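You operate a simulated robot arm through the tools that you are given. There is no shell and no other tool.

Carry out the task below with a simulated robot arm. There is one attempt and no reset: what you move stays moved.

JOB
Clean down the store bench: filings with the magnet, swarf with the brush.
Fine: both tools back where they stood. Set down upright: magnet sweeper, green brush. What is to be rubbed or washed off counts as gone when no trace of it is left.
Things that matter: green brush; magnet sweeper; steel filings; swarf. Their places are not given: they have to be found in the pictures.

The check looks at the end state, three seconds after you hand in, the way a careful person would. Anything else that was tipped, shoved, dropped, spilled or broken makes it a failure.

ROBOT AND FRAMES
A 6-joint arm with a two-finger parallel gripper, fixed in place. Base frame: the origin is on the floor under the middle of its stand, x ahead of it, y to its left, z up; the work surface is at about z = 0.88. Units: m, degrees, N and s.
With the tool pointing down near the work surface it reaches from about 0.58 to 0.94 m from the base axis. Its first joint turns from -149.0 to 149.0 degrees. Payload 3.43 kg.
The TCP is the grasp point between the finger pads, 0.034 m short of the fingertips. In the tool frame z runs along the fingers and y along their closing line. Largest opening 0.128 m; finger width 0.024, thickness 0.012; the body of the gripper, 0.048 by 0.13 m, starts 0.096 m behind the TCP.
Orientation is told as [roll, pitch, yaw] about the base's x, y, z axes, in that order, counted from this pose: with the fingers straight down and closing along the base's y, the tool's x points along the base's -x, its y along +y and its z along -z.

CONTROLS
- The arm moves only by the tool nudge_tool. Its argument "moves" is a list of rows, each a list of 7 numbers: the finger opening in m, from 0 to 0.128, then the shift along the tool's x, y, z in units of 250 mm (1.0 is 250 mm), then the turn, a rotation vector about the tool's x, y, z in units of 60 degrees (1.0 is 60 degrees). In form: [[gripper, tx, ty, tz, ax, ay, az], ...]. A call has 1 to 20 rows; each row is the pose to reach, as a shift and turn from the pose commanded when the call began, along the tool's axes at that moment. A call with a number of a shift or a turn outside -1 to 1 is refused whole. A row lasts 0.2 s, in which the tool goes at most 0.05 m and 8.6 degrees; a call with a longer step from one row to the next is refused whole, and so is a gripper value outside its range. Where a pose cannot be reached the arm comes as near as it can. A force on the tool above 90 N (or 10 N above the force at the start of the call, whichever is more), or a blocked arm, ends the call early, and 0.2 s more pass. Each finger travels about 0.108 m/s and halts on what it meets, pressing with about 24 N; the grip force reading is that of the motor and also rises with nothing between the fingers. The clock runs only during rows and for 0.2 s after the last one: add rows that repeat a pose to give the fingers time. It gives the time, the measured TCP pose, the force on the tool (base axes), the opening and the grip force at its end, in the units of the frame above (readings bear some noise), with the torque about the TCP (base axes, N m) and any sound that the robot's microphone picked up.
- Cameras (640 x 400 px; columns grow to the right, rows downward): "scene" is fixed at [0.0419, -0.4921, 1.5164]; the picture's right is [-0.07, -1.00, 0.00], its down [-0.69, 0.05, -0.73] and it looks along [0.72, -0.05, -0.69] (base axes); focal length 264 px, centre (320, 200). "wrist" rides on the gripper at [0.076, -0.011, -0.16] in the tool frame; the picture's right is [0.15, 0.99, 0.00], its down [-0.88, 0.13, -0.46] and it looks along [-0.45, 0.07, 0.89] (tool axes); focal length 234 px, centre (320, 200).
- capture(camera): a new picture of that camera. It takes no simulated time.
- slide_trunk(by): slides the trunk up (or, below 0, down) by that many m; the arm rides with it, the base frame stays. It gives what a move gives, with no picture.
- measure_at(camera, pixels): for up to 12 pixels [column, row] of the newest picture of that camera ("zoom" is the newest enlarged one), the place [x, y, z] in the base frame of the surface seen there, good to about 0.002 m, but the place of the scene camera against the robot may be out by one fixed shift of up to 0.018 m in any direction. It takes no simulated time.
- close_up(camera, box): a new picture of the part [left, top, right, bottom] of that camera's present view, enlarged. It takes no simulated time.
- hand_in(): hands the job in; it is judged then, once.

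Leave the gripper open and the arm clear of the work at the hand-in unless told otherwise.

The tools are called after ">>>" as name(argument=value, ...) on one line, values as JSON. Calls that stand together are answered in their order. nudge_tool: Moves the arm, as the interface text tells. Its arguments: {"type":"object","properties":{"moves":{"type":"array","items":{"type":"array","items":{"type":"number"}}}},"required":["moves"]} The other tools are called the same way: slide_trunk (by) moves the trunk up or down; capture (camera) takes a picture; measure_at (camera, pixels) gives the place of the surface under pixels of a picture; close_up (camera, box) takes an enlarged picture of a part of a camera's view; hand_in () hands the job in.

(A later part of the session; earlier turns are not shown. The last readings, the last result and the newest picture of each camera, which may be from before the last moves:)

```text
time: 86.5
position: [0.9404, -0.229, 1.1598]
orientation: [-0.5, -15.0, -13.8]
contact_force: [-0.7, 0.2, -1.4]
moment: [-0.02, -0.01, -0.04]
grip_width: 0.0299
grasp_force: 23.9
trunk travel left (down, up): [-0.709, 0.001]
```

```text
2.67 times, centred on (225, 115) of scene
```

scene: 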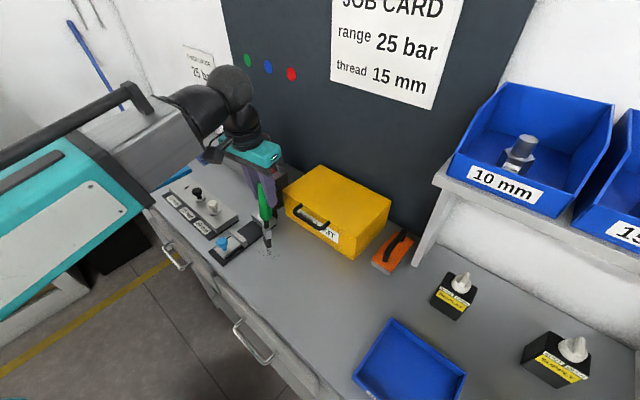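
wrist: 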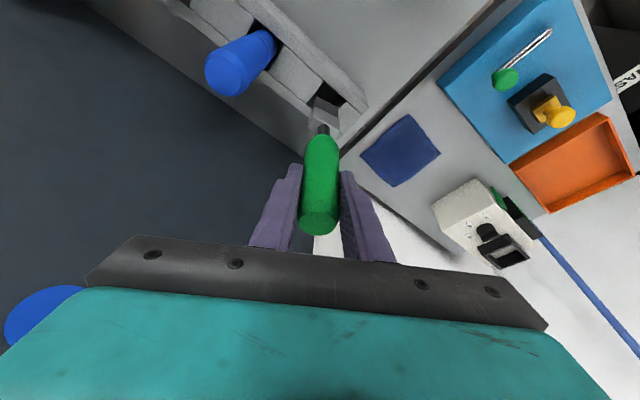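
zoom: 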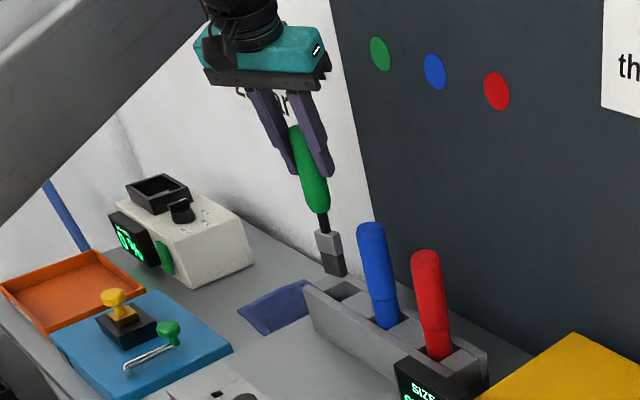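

Comparing with the extraction picture, the ferrule's front edge now slopes about 23° in the image instead of 35°. The strokes twisted the brush roughly 10° about its axis in the grip, with a slight lean. I'll measure the head corners, handle and slot so I can realign before inserting.

>>> close_up(camera="wrist", box=[290, 80, 370, 150])

>>> measure_at(camera="zoom", pixels=[[185, 110], [345, 175], [140, 235], [335, 250], [195, 50], [335, 110], [240, 200], [280, 160], [170, 60], [300, 200]])

>>> measure_at(camera="wrist", pixels=[[319, 216], [310, 170], [320, 170], [332, 170], [320, 145], [322, 132], [304, 210], [336, 210]])

```text
5.71 times, centred on (330, 115) of wrist
```

zoom: 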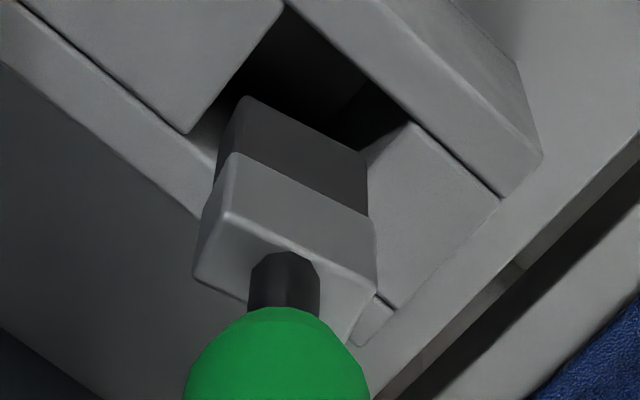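

```text
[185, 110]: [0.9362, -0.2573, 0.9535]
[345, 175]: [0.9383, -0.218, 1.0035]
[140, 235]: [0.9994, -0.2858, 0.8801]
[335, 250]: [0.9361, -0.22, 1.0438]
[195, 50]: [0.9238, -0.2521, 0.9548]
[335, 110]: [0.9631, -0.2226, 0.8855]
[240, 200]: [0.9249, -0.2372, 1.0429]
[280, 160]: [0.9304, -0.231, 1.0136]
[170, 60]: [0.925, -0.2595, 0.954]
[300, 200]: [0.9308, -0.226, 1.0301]
```

```text
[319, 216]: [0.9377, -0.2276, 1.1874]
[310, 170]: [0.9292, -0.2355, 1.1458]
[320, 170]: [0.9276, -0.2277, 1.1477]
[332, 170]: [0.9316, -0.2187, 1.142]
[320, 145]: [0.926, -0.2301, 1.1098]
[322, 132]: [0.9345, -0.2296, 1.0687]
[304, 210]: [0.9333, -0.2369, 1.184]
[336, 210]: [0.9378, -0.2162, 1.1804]
```

The head's long side is about 13° off the rack direction and its tip leans about 1.5° toward the base. I'll turn the hand 13° about the vertical through the brush axis and tip it 1.5° further outward, then look again.

>>> nudge_tool(moves=[[0.0, 0, 0, 0, 0.028, 0, 0.1046], [0.0, 0, 0, 0, 0.0561, 0, 0.2093], [0.0, 0, 0, 0, 0.0561, 0, 0.2093]])

>>> nudge_tool(moves=[[0.0, 0, 0, 0, 0, -0.025, 0], [0.0, 0, 0, 0, 0, -0.025, 0]])

>>> capture(camera="wrist")

>>> close_up(camera="wrist", box=[290, 60, 390, 150])

>>> close_up(camera="scene", box=[180, 60, 280, 190])

```text
time: 87.3
position: [0.9395, -0.2296, 1.1596]
orientation: [-0.4, -14.9, -26.9]
contact_force: [0.9, 0.3, -0.5]
moment: [-0.02, -0.01, 0.01]
grip_width: 0.0301
grasp_force: 23.9
trunk travel left (down, up): [-0.709, 0.001]
```

```text
time: 87.9
position: [0.9403, -0.2296, 1.159]
orientation: [-0.4, -16.4, -26.8]
contact_force: [0.4, -0.5, -0.7]
moment: [0.0, 0.01, 0.0]
grip_width: 0.0298
grasp_force: 23.8
trunk travel left (down, up): [-0.709, 0.001]
```

```text
taken
```

wrist: 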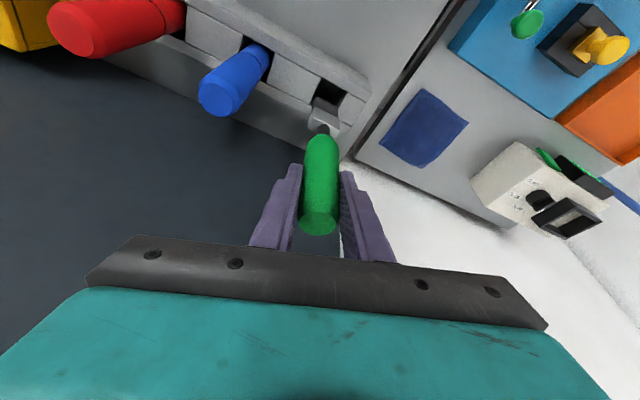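

```text
4.44 times, centred on (340, 105) of wrist
```

zoom: 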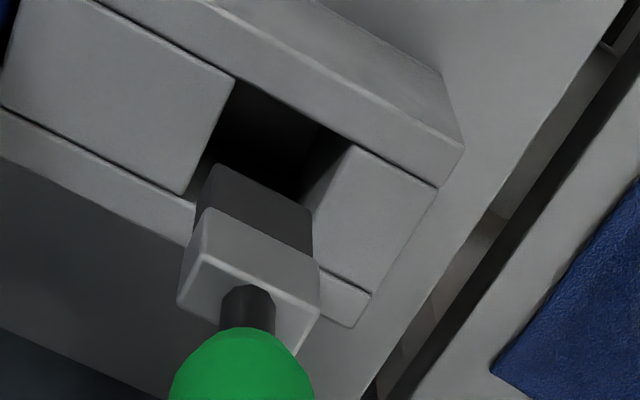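

```text
3.08 times, centred on (230, 125) of scene
```

zoom: 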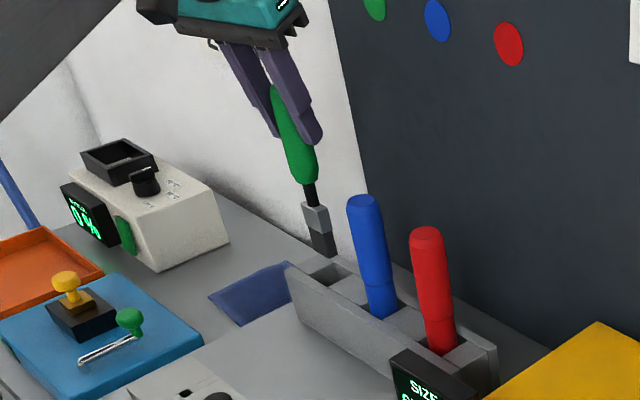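

The head's edges now run parallel to the slot (about 26-27° in the image, with 27° expected). I'll measure the slot edges and the bristle corners to check the centring.

>>> measure_at(camera="zoom", pixels=[[226, 85], [195, 165], [352, 155], [335, 185], [245, 78], [340, 135], [185, 203], [340, 290], [213, 170], [305, 218], [262, 195], [262, 240]])

>>> measure_at(camera="wrist", pixels=[[320, 218], [310, 175], [320, 175], [332, 175], [322, 133], [318, 150]])

```text
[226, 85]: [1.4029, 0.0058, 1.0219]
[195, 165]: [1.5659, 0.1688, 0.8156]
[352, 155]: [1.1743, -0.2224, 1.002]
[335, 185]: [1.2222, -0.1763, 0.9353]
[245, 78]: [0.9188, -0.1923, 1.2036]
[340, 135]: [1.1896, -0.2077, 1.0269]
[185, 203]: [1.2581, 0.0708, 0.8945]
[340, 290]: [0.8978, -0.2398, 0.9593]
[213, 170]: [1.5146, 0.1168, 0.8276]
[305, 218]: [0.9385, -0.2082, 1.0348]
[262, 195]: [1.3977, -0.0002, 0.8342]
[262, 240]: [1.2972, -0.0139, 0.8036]
```

```text
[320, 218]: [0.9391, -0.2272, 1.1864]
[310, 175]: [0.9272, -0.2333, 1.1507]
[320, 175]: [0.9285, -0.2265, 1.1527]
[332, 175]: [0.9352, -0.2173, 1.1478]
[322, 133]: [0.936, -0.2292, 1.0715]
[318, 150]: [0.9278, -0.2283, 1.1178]
```

The newest zoom was the scene one, so those readings are invalid. I'll retake the wrist close-up and measure in that.

>>> close_up(camera="wrist", box=[290, 60, 390, 150])

>>> measure_at(camera="zoom", pixels=[[226, 85], [195, 165], [356, 158], [335, 195], [245, 75], [345, 135], [180, 205], [345, 290], [214, 170], [305, 218], [262, 195], [262, 240]])

```text
4.44 times, centred on (340, 105) of wrist
```

zoom: 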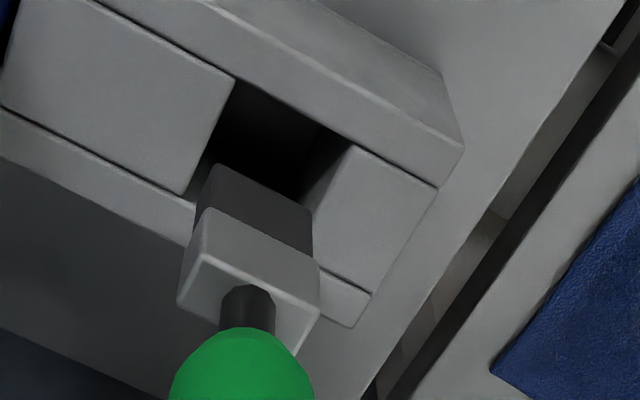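

```text
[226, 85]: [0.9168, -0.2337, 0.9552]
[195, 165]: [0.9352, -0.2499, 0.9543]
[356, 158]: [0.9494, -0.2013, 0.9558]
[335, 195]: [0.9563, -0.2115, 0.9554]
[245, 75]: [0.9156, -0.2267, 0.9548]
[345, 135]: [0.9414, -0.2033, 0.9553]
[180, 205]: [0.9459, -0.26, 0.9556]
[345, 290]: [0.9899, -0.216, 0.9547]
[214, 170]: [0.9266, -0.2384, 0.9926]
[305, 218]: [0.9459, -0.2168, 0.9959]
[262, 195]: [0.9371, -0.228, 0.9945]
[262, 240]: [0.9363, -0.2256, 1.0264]
```

The slot spans s=0.485-0.527 and d=0.810-0.850, and the bristles span s=0.486-0.517 and d=0.823-0.840, standing vertical. So I need 3 mm more to the left along the rack. I'll shift that, lower 3 cm to just above the rack top and look again.

>>> nudge_tool(moves=[[0.0, -0.0036, 0.0113, 0, 0, 0, 0], [0.0, 0.0134, 0.0113, 0.0576, 0, 0, 0], [0.0, 0.0303, 0.0113, 0.1151, 0, 0, 0], [0.0, 0.0303, 0.0113, 0.1151, 0, 0, 0]])

>>> capture(camera="wrist")

>>> close_up(camera="wrist", box=[290, 60, 390, 150])

>>> measure_at(camera="zoom", pixels=[[214, 170], [305, 218], [262, 195], [205, 180], [312, 225], [200, 150], [330, 190]])

```text
time: 88.9
position: [0.9426, -0.23, 1.1293]
orientation: [-0.4, -16.5, -26.7]
contact_force: [0.2, -0.1, -0.9]
moment: [-0.03, -0.01, 0.04]
grip_width: 0.0299
grasp_force: 23.6
trunk travel left (down, up): [-0.709, 0.001]
```

```text
taken
```

wrist: 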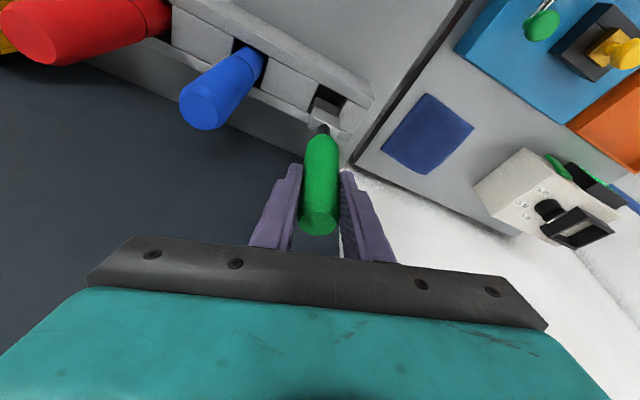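

```text
4.44 times, centred on (340, 105) of wrist
```

zoom: 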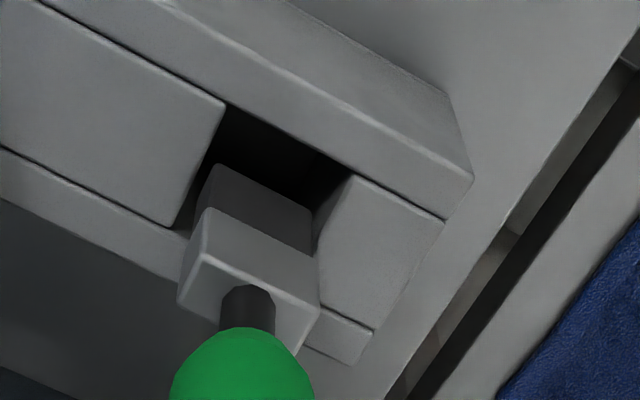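

```text
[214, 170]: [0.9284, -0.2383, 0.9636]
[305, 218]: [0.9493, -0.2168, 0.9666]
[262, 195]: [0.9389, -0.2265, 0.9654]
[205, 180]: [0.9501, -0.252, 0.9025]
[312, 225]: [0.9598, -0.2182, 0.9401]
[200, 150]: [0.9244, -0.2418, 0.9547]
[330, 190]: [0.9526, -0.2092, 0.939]
```

The bristles sit just over the slot with small gaps visible on both sides. I'll nudge 2 mm more to the left and 2-3 mm toward the bench front, and lower the first 3 cm into the slot, watching the force.

>>> nudge_tool(moves=[[0.0, 0.0084, 0.0112, -0.0025, 0, 0, 0], [0.0, 0.0197, 0.0112, 0.0359, 0, 0, 0], [0.0, 0.031, 0.0112, 0.0743, 0, 0, 0], [0.0, 0.0423, 0.0112, 0.1126, 0, 0, 0], [0.0, 0.0423, 0.0112, 0.1126, 0, 0, 0]])

>>> close_up(camera="wrist", box=[290, 60, 390, 150])

>>> close_up(camera="scene", box=[180, 60, 280, 190])

```text
time: 90.1
position: [0.9415, -0.2249, 1.1011]
orientation: [-0.3, -16.5, -26.8]
contact_force: [-0.2, 0.0, -0.7]
moment: [0.01, 0.01, 0.02]
grip_width: 0.0296
grasp_force: 23.5
trunk travel left (down, up): [-0.709, 0.001]
```

```text
4.44 times, centred on (340, 105) of wrist
```

zoom: 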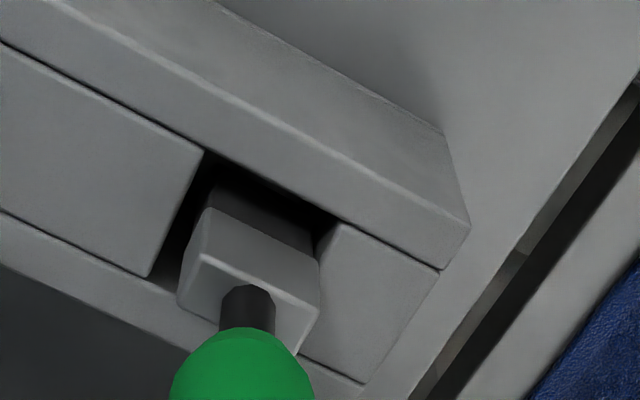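

```text
3.08 times, centred on (230, 125) of scene
```

zoom: 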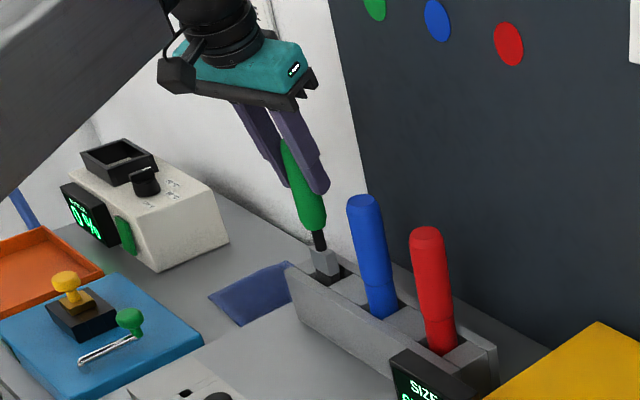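

No force so far. The ferrule's right side looks close to the slot's end block, so I'll measure before going further.

>>> close_up(camera="wrist", box=[300, 80, 370, 150])

>>> measure_at(camera="zoom", pixels=[[220, 175], [340, 225], [280, 200], [190, 260], [330, 280], [360, 210], [330, 330], [160, 150], [300, 310], [345, 195]])

```text
5.71 times, centred on (335, 115) of wrist
```

zoom: 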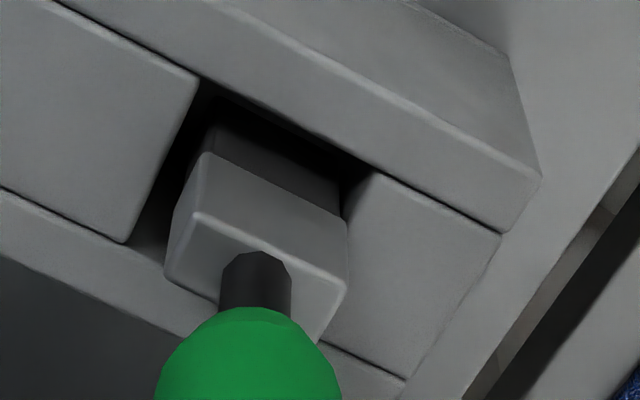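

```text
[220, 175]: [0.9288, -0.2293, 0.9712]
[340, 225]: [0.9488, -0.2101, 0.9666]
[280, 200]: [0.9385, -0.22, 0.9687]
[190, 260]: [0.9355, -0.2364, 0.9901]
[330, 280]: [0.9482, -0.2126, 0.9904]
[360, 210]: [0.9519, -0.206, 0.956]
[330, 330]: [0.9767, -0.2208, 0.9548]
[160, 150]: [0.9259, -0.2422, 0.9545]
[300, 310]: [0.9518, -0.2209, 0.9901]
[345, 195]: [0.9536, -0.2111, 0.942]
```

The ferrule has about 3-4 mm on its right and 7 mm on its left. I'll shift 2 mm right to centre it and lower another 3.5 cm.

>>> nudge_tool(moves=[[0.0, 0.0024, -0.0075, 0, 0, 0, 0], [0.0, 0.0137, -0.0075, 0.0384, 0, 0, 0], [0.0, 0.025, -0.0075, 0.0767, 0, 0, 0], [0.0, 0.0363, -0.0075, 0.1151, 0, 0, 0], [0.0, 0.0419, -0.0075, 0.1343, 0, 0, 0], [0.0, 0.0419, -0.0075, 0.1343, 0, 0, 0]])

>>> close_up(camera="wrist", box=[300, 80, 370, 150])

>>> close_up(camera="scene", box=[180, 60, 280, 190])

```text
time: 91.5
position: [0.9412, -0.2259, 1.0649]
orientation: [-0.4, -16.5, -26.8]
contact_force: [-0.7, -0.3, -1.6]
moment: [0.01, 0.0, 0.01]
grip_width: 0.0299
grasp_force: 24.3
trunk travel left (down, up): [-0.709, 0.001]
```

```text
5.71 times, centred on (335, 115) of wrist
```

zoom: 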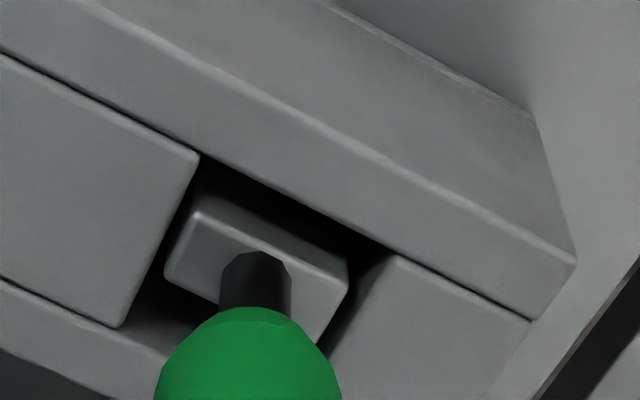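

```text
3.08 times, centred on (230, 125) of scene
```

zoom: 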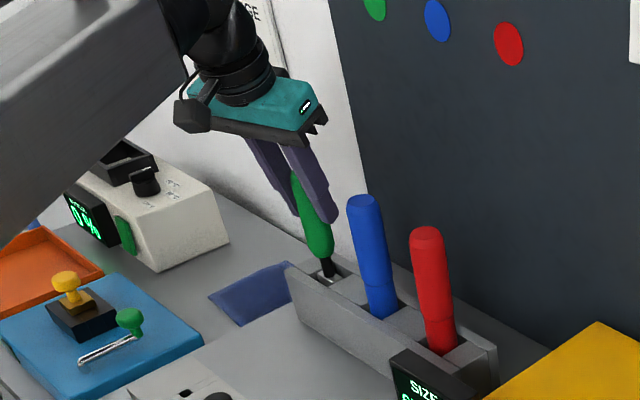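

The head is inside the slot with clearance all round. I'll lower in 2-3 mm steps until the bristles rest on the slot floor.

>>> nudge_tool(moves=[[0.0, 0.0034, 0, 0.0115, 0, 0, 0], [0.0, 0.0034, 0, 0.0115, 0, 0, 0]])

>>> nudge_tool(moves=[[0.0, 0.0023, 0, 0.0077, 0, 0, 0], [0.0, 0.0023, 0, 0.0077, 0, 0, 0]])

```text
time: 92.1
position: [0.9393, -0.2262, 1.0633]
orientation: [-0.4, -16.5, -26.8]
contact_force: [-0.3, 0.1, -1.0]
moment: [-0.01, 0.0, 0.0]
grip_width: 0.0298
grasp_force: 23.9
trunk travel left (down, up): [-0.709, 0.001]
```

```text
time: 92.7
position: [0.9392, -0.2265, 1.0603]
orientation: [-0.3, -16.5, -26.8]
contact_force: [-0.1, 0.0, -1.0]
moment: [-0.03, 0.0, -0.03]
grip_width: 0.0301
grasp_force: 24.5
trunk travel left (down, up): [-0.709, 0.001]
```

>>> nudge_tool(moves=[[0.0, 0.0023, 0, 0.0077, 0, 0, 0], [0.0, 0.0023, 0, 0.0077, 0, 0, 0]])

>>> close_up(camera="wrist", box=[300, 80, 370, 150])

>>> measure_at(camera="zoom", pixels=[[200, 250], [330, 290], [310, 275]])

```text
time: 93.3
position: [0.9393, -0.226, 1.0603]
orientation: [-0.4, -16.7, -26.8]
contact_force: [-0.3, -1.6, 7.3]
moment: [-0.16, -0.21, -0.03]
grip_width: 0.03
grasp_force: 24.4
trunk travel left (down, up): [-0.709, 0.001]
```

```text
5.71 times, centred on (335, 115) of wrist
```

zoom: 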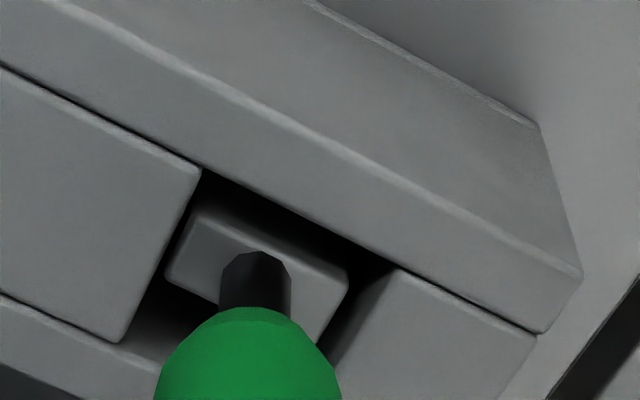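

```text
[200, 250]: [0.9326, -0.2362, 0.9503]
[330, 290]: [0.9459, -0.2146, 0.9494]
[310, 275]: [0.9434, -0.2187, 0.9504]
```

The bristles are on the slot floor (7 N), with the head top at z≈0.950 as before. I'll ease off 1 mm, then open the fingers gently to 0.06.

>>> nudge_tool(moves=[[0.0, -0.0011, 0, -0.0038, 0, 0, 0], [0.0, -0.0011, 0, -0.0038, 0, 0, 0]])

>>> nudge_tool(moves=[[0.034, 0, 0, 0, 0, 0, 0], [0.04, 0, 0, 0, 0, 0, 0], [0.05, 0, 0, 0, 0, 0, 0], [0.06, 0, 0, 0, 0, 0, 0], [0.06, 0, 0, 0, 0, 0, 0]])

>>> capture(camera="wrist")

>>> close_up(camera="scene", box=[180, 60, 280, 190])

```text
time: 93.9
position: [0.939, -0.2265, 1.0585]
orientation: [-0.4, -16.5, -26.8]
contact_force: [1.3, -1.5, 5.7]
moment: [-0.18, -0.37, -0.03]
grip_width: 0.03
grasp_force: 24.0
trunk travel left (down, up): [-0.709, 0.001]
```

```text
time: 95.1
position: [0.9396, -0.2273, 1.059]
orientation: [-0.4, -16.6, -26.9]
contact_force: [0.3, -0.8, 0.0]
moment: [-0.01, -0.03, -0.01]
grip_width: 0.0599
grasp_force: 0.0
trunk travel left (down, up): [-0.709, 0.001]
```

```text
taken
```

wrist: 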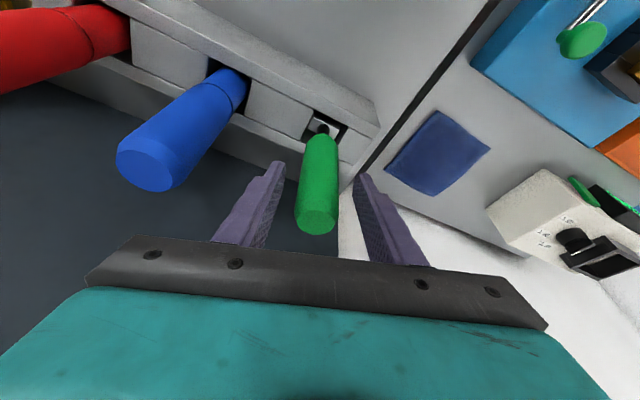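

```text
3.08 times, centred on (230, 125) of scene
```

zoom: 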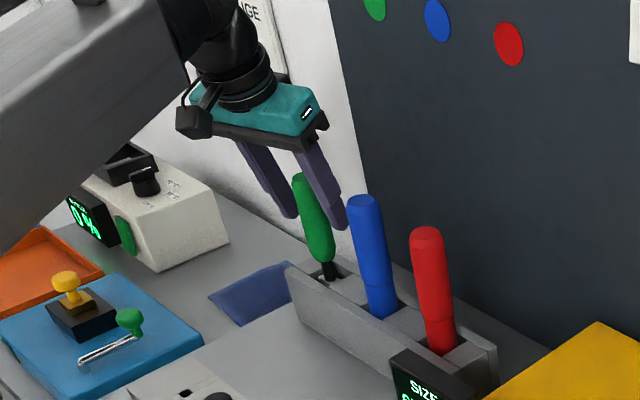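

The brush stands on its own in the slot and the fingers are clear on both sides. I'll back straight off toward the base by 15 cm.

>>> nudge_tool(moves=[[0.06, 0.1, 0, -0.03, 0, 0, 0], [0.06, 0.25, 0, -0.0745, 0, 0, 0], [0.06, 0.41, 0, -0.122, 0, 0, 0], [0.06, 0.575, 0, -0.171, 0, 0, 0], [0.06, 0.575, 0, -0.171, 0, 0, 0]])

>>> capture(camera="wrist")

>>> close_up(camera="scene", box=[205, 105, 285, 190])

>>> measure_at(camera="zoom", pixels=[[230, 60], [245, 130], [262, 205], [315, 100], [345, 260], [412, 150], [435, 305]])

```text
time: 96.3
position: [0.8035, -0.1584, 1.0594]
orientation: [-0.4, -16.5, -26.8]
contact_force: [-0.3, 0.6, 0.6]
moment: [-0.01, 0.02, 0.02]
grip_width: 0.0599
grasp_force: 0.0
trunk travel left (down, up): [-0.709, 0.001]
```

```text
taken
```

wrist: 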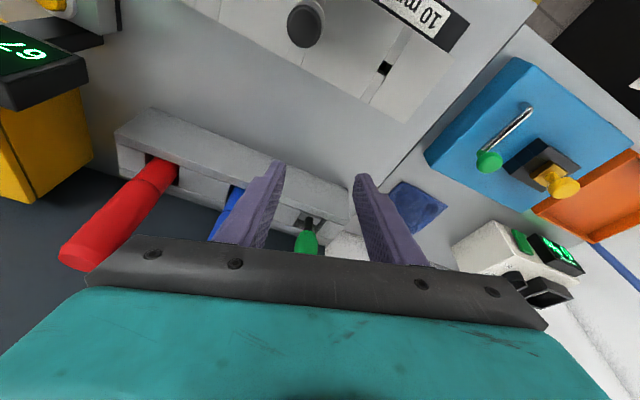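

```text
4.71 times, centred on (245, 148) of scene
```

zoom: 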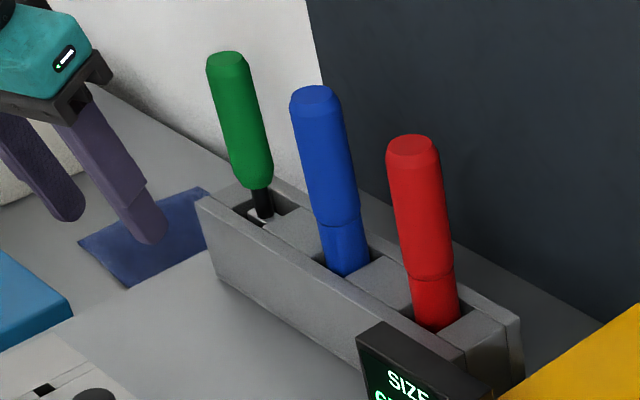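

```text
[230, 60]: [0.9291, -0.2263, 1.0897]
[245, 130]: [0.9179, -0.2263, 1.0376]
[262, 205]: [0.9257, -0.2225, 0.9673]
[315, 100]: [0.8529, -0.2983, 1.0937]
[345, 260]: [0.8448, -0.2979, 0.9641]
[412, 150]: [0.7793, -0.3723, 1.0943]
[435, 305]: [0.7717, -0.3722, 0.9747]
```

The brush stands upright at its old spot, within 2-3 mm of the first picture. Now the gauge slide: I'll bring the tool back to vertical and close the fingers, ready to push the slide gently from inside the gap.

>>> nudge_tool(moves=[[0.04, 0, 0, 0, 0, 0.09, 0], [0.02, 0, 0, 0, 0, 0.18, 0], [0.0, 0, 0, 0, 0, 0.27, 0], [0.0, 0, 0, 0, 0, 0.27, 0]])

>>> capture(camera="wrist")

```text
time: 97.3
position: [0.8046, -0.1599, 1.0604]
orientation: [-0.4, -0.1, -26.9]
contact_force: [-0.8, -1.0, 0.2]
moment: [-0.01, -0.02, 0.02]
grip_width: 0.0
grasp_force: 23.8
trunk travel left (down, up): [-0.709, 0.001]
```

```text
taken
```

wrist: 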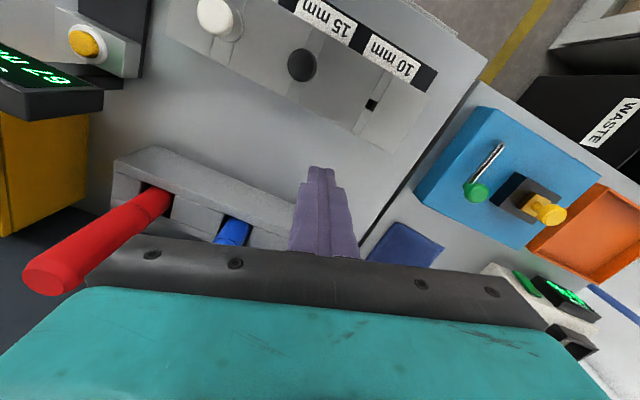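

I'll move over the gauge, to about (0.56,-0.30) at z≈1.06, squaring up to yaw -45° to look at the slide and its gap.

>>> nudge_tool(moves=[[0.0, 0.103, -0.157, 0, 0, 0, 0.05], [0.0, 0.206, -0.314, 0, 0, 0, 0.1], [0.0, 0.309, -0.471, 0, 0, 0, 0.15], [0.0, 0.412, -0.628, 0, 0, 0, 0.2], [0.0, 0.515, -0.785, 0, 0, 0, 0.25], [0.0, 0.619, -0.942, 0, 0, 0, 0.302], [0.0, 0.619, -0.942, 0, 0, 0, 0.302]])

>>> capture(camera="wrist")

>>> capture(camera="scene")

```text
time: 98.9
position: [0.5606, -0.2979, 1.0619]
orientation: [-0.3, -0.5, -45.1]
contact_force: [-0.2, 0.4, -0.7]
moment: [0.01, 0.02, 0.01]
grip_width: 0.0
grasp_force: 24.3
trunk travel left (down, up): [-0.709, 0.001]
```

```text
taken
```

wrist: 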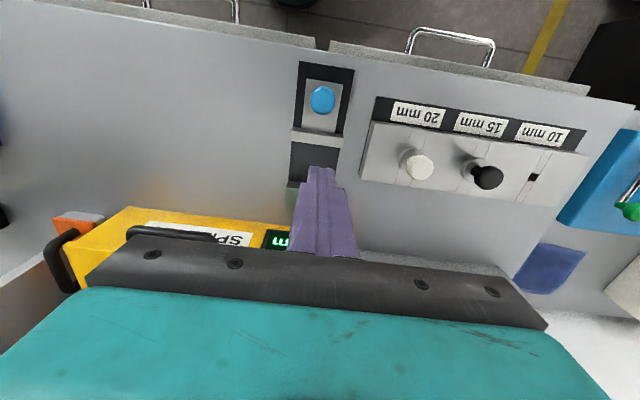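

```text
taken
```

scene: 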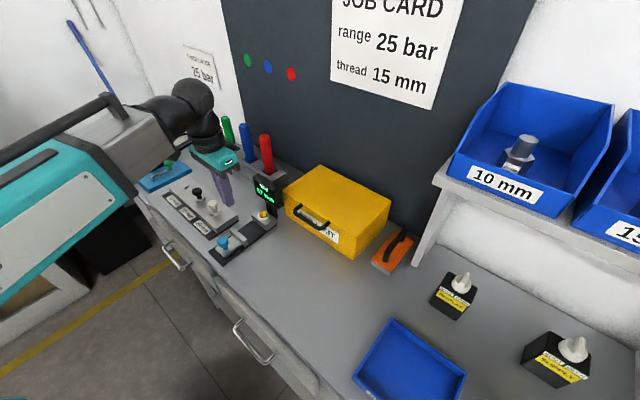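

The gauge is in view: slide bar at wrist (315,138), blue knob at (322,100), with the gap behind the bar. I'll enlarge and measure it.

>>> close_up(camera="wrist", box=[270, 50, 390, 210])

>>> measure_at(camera="wrist", pixels=[[295, 137], [315, 138], [338, 141], [315, 132], [315, 146], [315, 155], [298, 190], [295, 183], [300, 150], [345, 115], [322, 122], [322, 98]])

>>> close_up(camera="scene", box=[200, 170, 310, 280])

```text
2.50 times, centred on (330, 130) of wrist
```

zoom: 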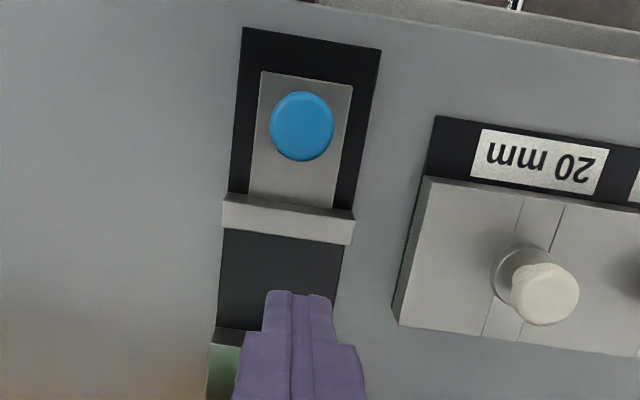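

```text
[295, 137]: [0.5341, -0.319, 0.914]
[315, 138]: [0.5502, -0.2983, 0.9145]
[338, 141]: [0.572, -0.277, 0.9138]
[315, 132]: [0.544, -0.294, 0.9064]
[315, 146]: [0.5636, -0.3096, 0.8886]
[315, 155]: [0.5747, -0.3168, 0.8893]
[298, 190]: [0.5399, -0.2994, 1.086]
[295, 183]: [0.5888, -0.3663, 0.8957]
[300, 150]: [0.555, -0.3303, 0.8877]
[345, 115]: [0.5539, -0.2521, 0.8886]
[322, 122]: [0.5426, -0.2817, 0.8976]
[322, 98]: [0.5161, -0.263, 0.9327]
```

```text
3.64 times, centred on (255, 225) of scene
```

zoom: 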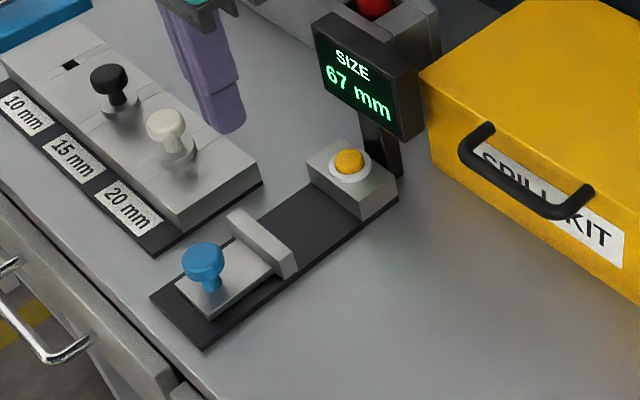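

The slide bar's top is at z=0.914, its inner face is at d≈0.605, and the fixed block's face is at d≈0.673. I'll put the closed fingertips into the gap at d=0.635, s=0.18, with the tips about 1 cm above the gauge base.

>>> nudge_tool(moves=[[0.0, -0.056, -0.012, 0, 0, 0, 0], [0.0, -0.112, -0.024, 0.05, 0, 0, 0], [0.0, -0.112, -0.024, 0.2, 0, 0, 0], [0.0, -0.112, -0.024, 0.35, 0, 0, 0], [0.0, -0.112, -0.024, 0.45, 0, 0, 0], [0.0, -0.112, -0.024, 0.508, 0, 0, 0], [0.0, -0.112, -0.024, 0.508, 0, 0, 0]])

>>> capture(camera="wrist")

>>> close_up(camera="scene", box=[200, 170, 310, 280])

```text
time: 100.5
position: [0.5774, -0.3221, 0.9327]
orientation: [-0.2, -0.3, -45.0]
contact_force: [0.3, 0.3, -0.3]
moment: [0.0, 0.01, 0.0]
grip_width: 0.0001
grasp_force: 23.9
trunk travel left (down, up): [-0.709, 0.001]
```

```text
taken
```

wrist: 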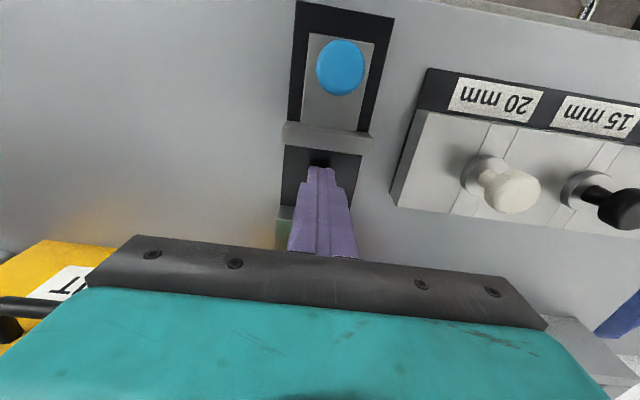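

```text
3.64 times, centred on (255, 225) of scene
```

zoom: 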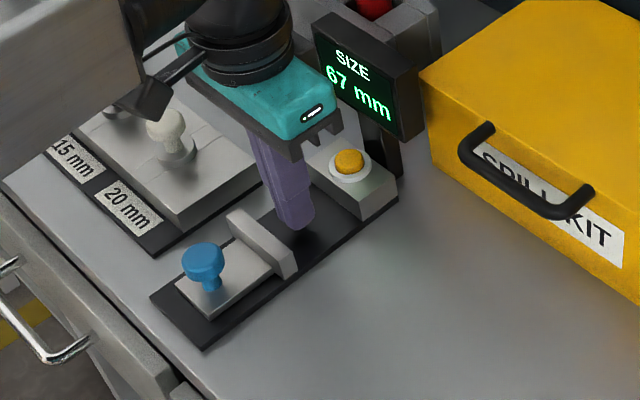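

The tips are in the gap with no contact, and the display is readable in the scene view. I'll move toward the slide bar by 1.7 cm first, then check.

>>> nudge_tool(moves=[[0.0, 0.03, 0, 0, 0, 0, 0], [0.0, 0.055, 0, 0, 0, 0, 0], [0.0, 0.068, 0, 0, 0, 0, 0], [0.0, 0.068, 0, 0, 0, 0, 0]])

>>> close_up(camera="scene", box=[200, 170, 310, 280])

```text
time: 101.5
position: [0.5663, -0.3112, 0.9325]
orientation: [-0.4, -0.4, -45.0]
contact_force: [-0.4, -0.8, 0.6]
moment: [-0.02, 0.01, 0.02]
grip_width: 0.0
grasp_force: 24.0
trunk travel left (down, up): [-0.709, 0.001]
```

```text
3.64 times, centred on (255, 225) of scene
```

zoom: 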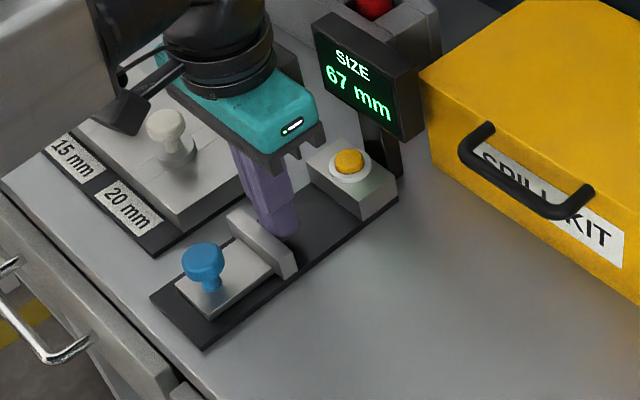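

Still 67 mm with no contact. I'll step 2 mm at a time now and read the display after each.

>>> nudge_tool(moves=[[0.0, 0.008, 0, 0, 0, 0, 0], [0.0, 0.008, 0, 0, 0, 0, 0]])

>>> close_up(camera="scene", box=[230, 170, 290, 240])

>>> nudge_tool(moves=[[0.0, 0.008, 0, 0, 0, 0, 0], [0.0, 0.008, 0, 0, 0, 0, 0]])

>>> close_up(camera="scene", box=[230, 170, 290, 240])

```text
time: 102.1
position: [0.5629, -0.31, 0.9333]
orientation: [-0.3, -0.5, -45.0]
contact_force: [1.0, -0.1, -0.7]
moment: [-0.03, 0.02, 0.0]
grip_width: 0.0
grasp_force: 23.8
trunk travel left (down, up): [-0.709, 0.001]
```

```text
5.71 times, centred on (260, 205) of scene
```

zoom: 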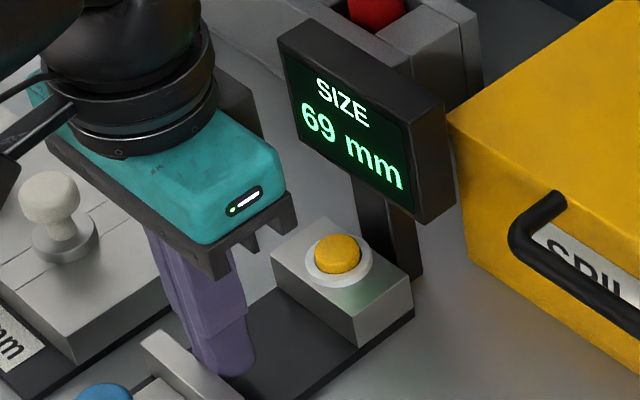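

```text
time: 102.7
position: [0.5626, -0.3097, 0.9326]
orientation: [-0.3, -0.5, -45.0]
contact_force: [5.7, -5.5, 3.1]
moment: [-0.07, -0.11, 0.0]
grip_width: 0.0001
grasp_force: 24.0
trunk travel left (down, up): [-0.709, 0.001]
```

```text
5.71 times, centred on (260, 205) of scene
```

zoom: 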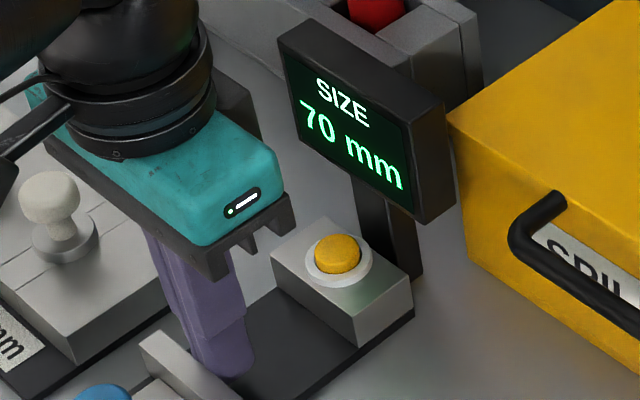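

It reads 70 mm again, and the slide seems to be at its end stop (about 8 N resistance). I'll back off the bar and rise straight up out of the gap.

>>> nudge_tool(moves=[[0.0, -0.03, 0, 0, 0, 0, 0], [0.0, -0.07, 0, 0, 0, 0, 0], [0.0, -0.07, 0, -0.15, 0, 0, 0], [0.0, -0.07, 0, -0.3, 0, 0, 0], [0.0, -0.07, 0, -0.45, 0, 0, 0], [0.0, -0.07, 0, -0.5, 0, 0, 0], [0.0, -0.07, 0, -0.5, 0, 0, 0]])

>>> capture(camera="wrist")

>>> close_up(camera="scene", box=[200, 170, 310, 280])

```text
time: 104.3
position: [0.5733, -0.3198, 1.0571]
orientation: [-0.3, -0.4, -45.1]
contact_force: [-0.3, 1.1, 0.5]
moment: [-0.01, -0.01, -0.02]
grip_width: 0.0001
grasp_force: 23.6
trunk travel left (down, up): [-0.709, 0.001]
```

```text
taken
```

wrist: 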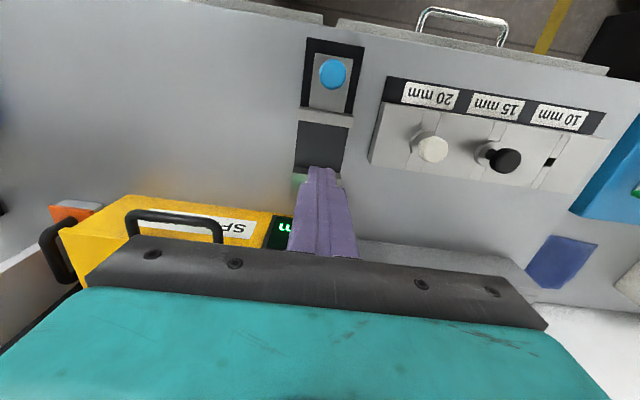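

```text
3.64 times, centred on (255, 225) of scene
```

zoom: 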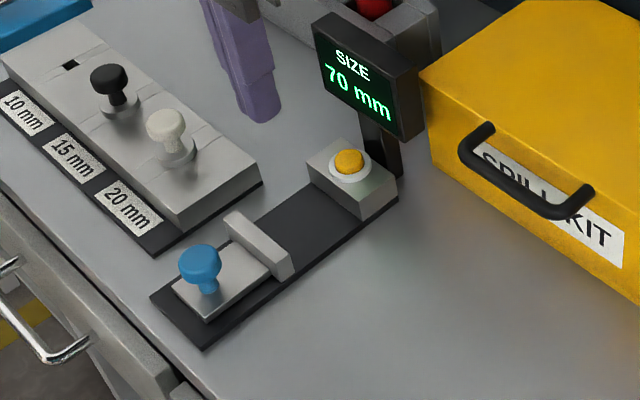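

The slide is back at 70 mm and matches the first picture. Next I'll check closely for any trace of swarf or filings in both cleaned areas.

>>> close_up(camera="wrist", box=[180, 40, 310, 200])

>>> close_up(camera="scene", box=[230, 230, 300, 285])

>>> close_up(camera="scene", box=[280, 265, 380, 345])

>>> close_up(camera="wrist", box=[0, 0, 190, 190])

```text
2.50 times, centred on (245, 120) of wrist
```

zoom: 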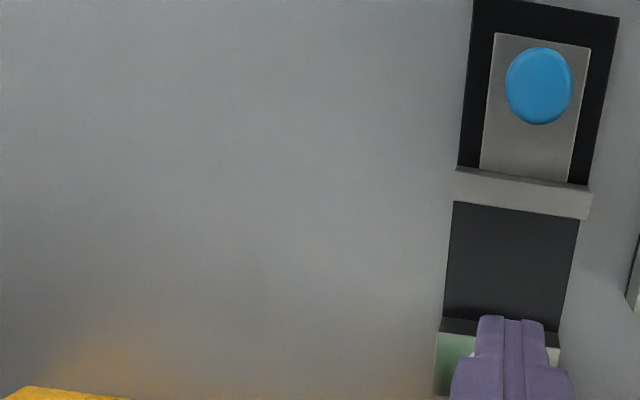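

```text
7.27 times, centred on (265, 258) of scene
```

zoom: 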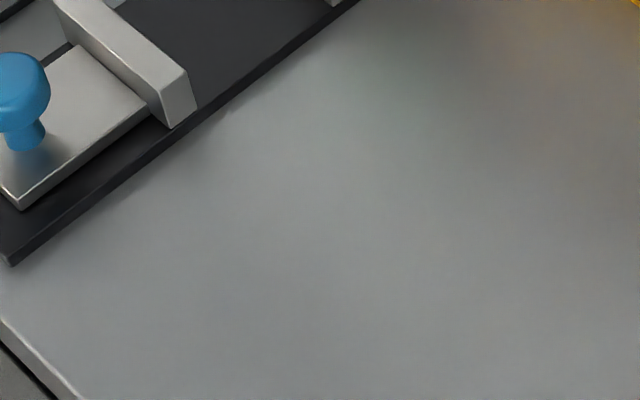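

```text
5.00 times, centred on (330, 305) of scene
```

zoom: 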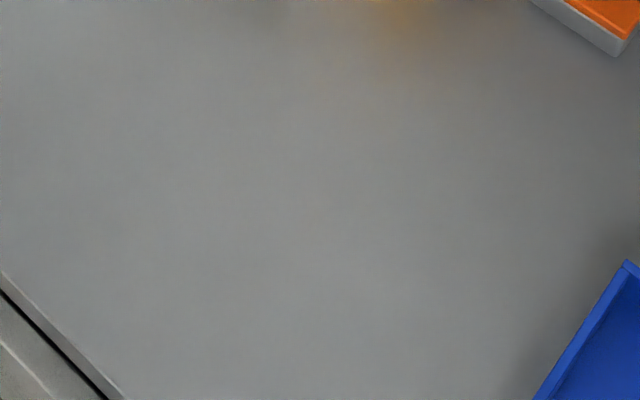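

```text
2.11 times, centred on (95, 95) of wrist
```

zoom: 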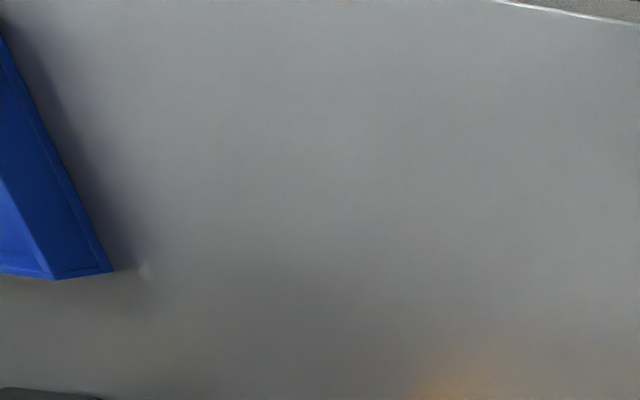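

Both areas look clean. I'll compare with the very first tight view of the swarf at the same framing, to catch even the faintest specks.

>>> close_up(camera="scene", box=[240, 235, 300, 272])

>>> close_up(camera="scene", box=[290, 275, 370, 325])

>>> close_up(camera="wrist", box=[220, 70, 310, 140])

```text
10.67 times, centred on (270, 254) of scene
```

zoom: 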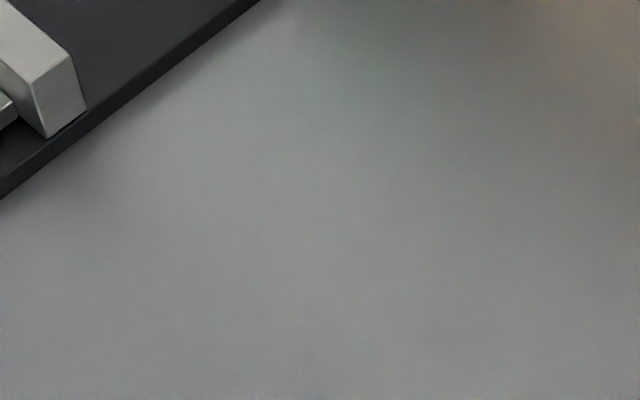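

```text
8.00 times, centred on (330, 300) of scene
```

zoom: 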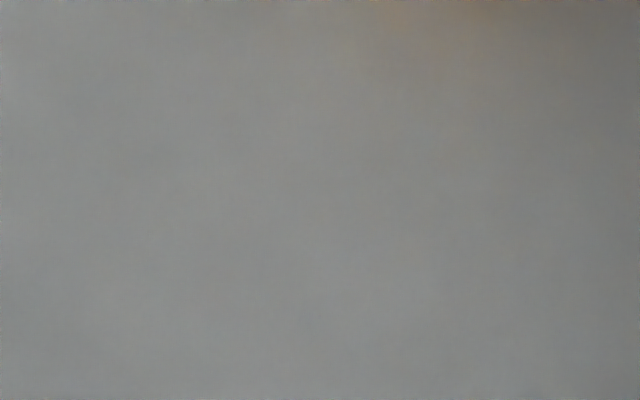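

```text
5.71 times, centred on (265, 105) of wrist
```

zoom: 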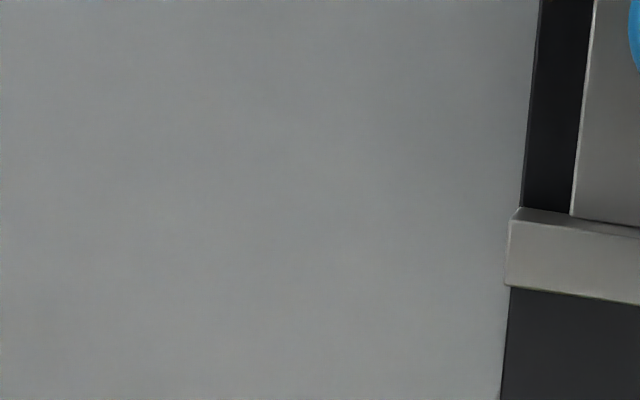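

Both patches are completely clean. I'll now turn the wrist to keep the camera off the forearm, rise well above everything, and open the gripper.

>>> nudge_tool(moves=[[0.0, 0, 0, 0, 0, 0, -0.13], [0.0, 0, 0, 0, 0, 0, -0.26], [0.0, 0, 0, 0, 0, 0, -0.39], [0.0, 0, 0, 0, 0, 0, -0.52], [0.0, 0, 0, 0, 0, 0, -0.65], [0.0, 0, 0, 0, 0, 0, -0.78], [0.0, 0, 0, 0, 0, 0, -0.87], [0.0, -0.04, 0, -0.15, 0, 0, -0.87], [0.0, -0.08, 0, -0.3, 0, 0, -0.87], [0.0, -0.12, 0, -0.45, 0, 0, -0.87], [0.0, -0.16, 0, -0.6, 0, 0, -0.87], [0.0, -0.2, 0, -0.75, 0, 0, -0.87], [0.0, -0.2, 0, -0.75, 0, 0, -0.87]])

>>> nudge_tool(moves=[[0.04, 0, 0, 0, 0, 0, 0], [0.08, 0, 0, 0, 0, 0, 0], [0.12, 0, 0, 0, 0, 0, 0], [0.12, 0, 0, 0, 0, 0, 0]])

>>> capture(camera="scene")

>>> capture(camera="wrist")

```text
time: 107.1
position: [0.6104, -0.354, 1.2467]
orientation: [-0.5, 0.0, 7.1]
contact_force: [1.0, -0.5, -0.1]
moment: [0.02, 0.01, 0.01]
grip_width: 0.0
grasp_force: 24.1
trunk travel left (down, up): [-0.709, 0.001]
```

```text
time: 108.1
position: [0.609, -0.3518, 1.2451]
orientation: [-0.5, 0.1, 7.2]
contact_force: [-0.3, 0.1, -0.6]
moment: [0.03, 0.01, 0.0]
grip_width: 0.1201
grasp_force: 0.1
trunk travel left (down, up): [-0.709, 0.001]
```

```text
taken
```

scene: 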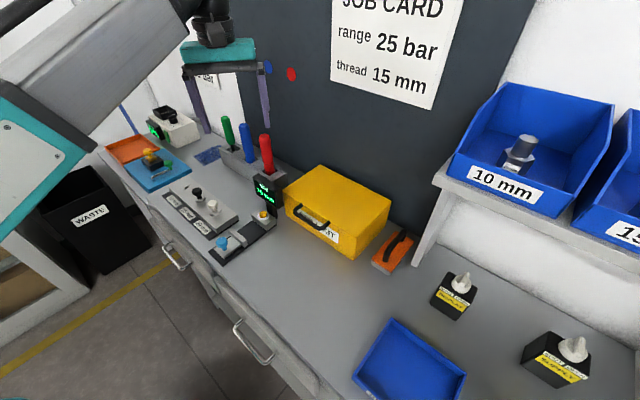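

```text
taken
```

wrist: 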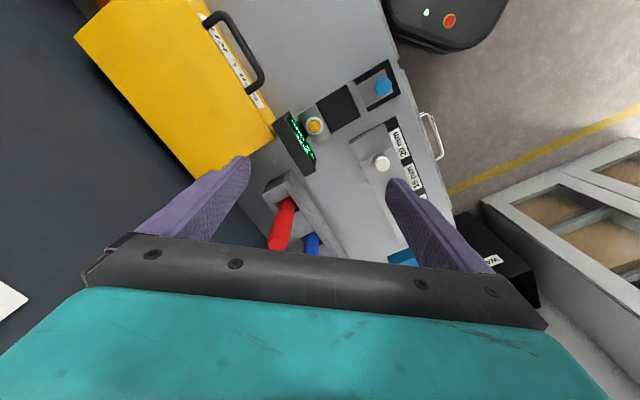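

Everything appears in place and the arm is clear. One last comparison of the sweeper, brush and gauge with their first pictures.

>>> close_up(camera="scene", box=[350, 210, 440, 290])

>>> close_up(camera="scene", box=[205, 105, 285, 190])

>>> close_up(camera="scene", box=[100, 90, 300, 270])

```text
5.00 times, centred on (395, 250) of scene
```

zoom: 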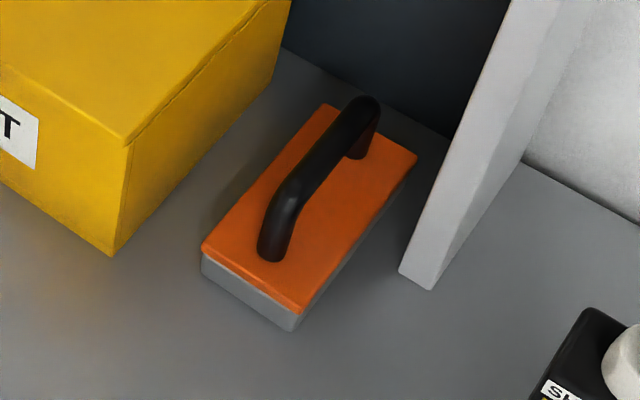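

```text
4.71 times, centred on (245, 148) of scene
```

zoom: 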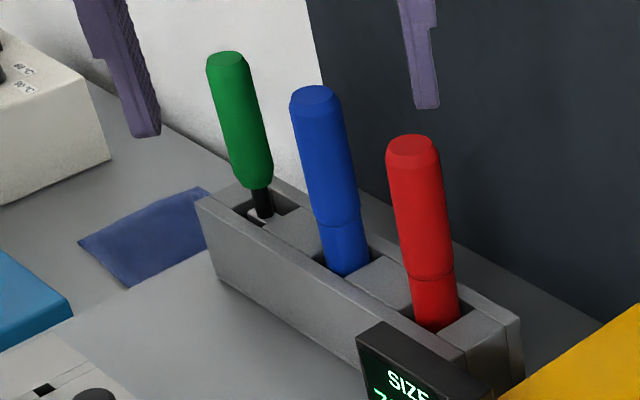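

```text
2.22 times, centred on (200, 180) of scene
```

zoom: 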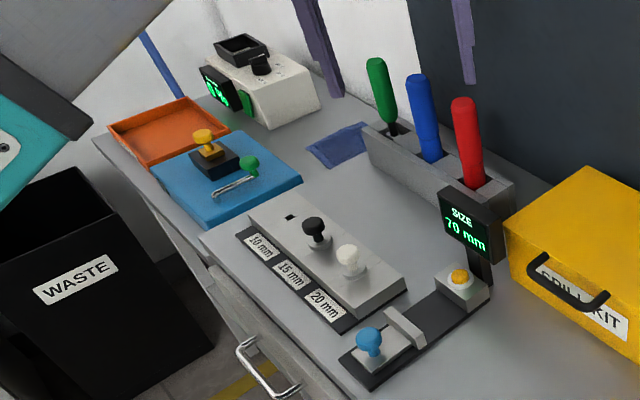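

All matches the start. I'll make one check that the sweeper sits flat, by measuring its plate top at several points.

>>> measure_at(camera="scene", pixels=[[374, 258], [389, 270], [397, 233], [411, 243], [381, 253], [400, 252], [372, 262], [385, 274]])

>>> close_up(camera="scene", box=[365, 225, 420, 280])

```text
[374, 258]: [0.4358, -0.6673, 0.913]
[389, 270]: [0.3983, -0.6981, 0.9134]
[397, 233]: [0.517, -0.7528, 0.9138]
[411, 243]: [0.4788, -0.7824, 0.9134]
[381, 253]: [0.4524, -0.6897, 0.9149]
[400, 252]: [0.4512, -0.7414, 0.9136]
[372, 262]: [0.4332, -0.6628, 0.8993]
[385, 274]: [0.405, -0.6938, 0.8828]
```

```text
7.27 times, centred on (392, 252) of scene
```

zoom: 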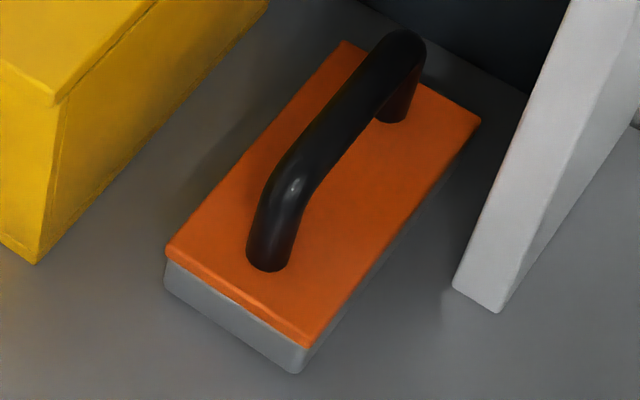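

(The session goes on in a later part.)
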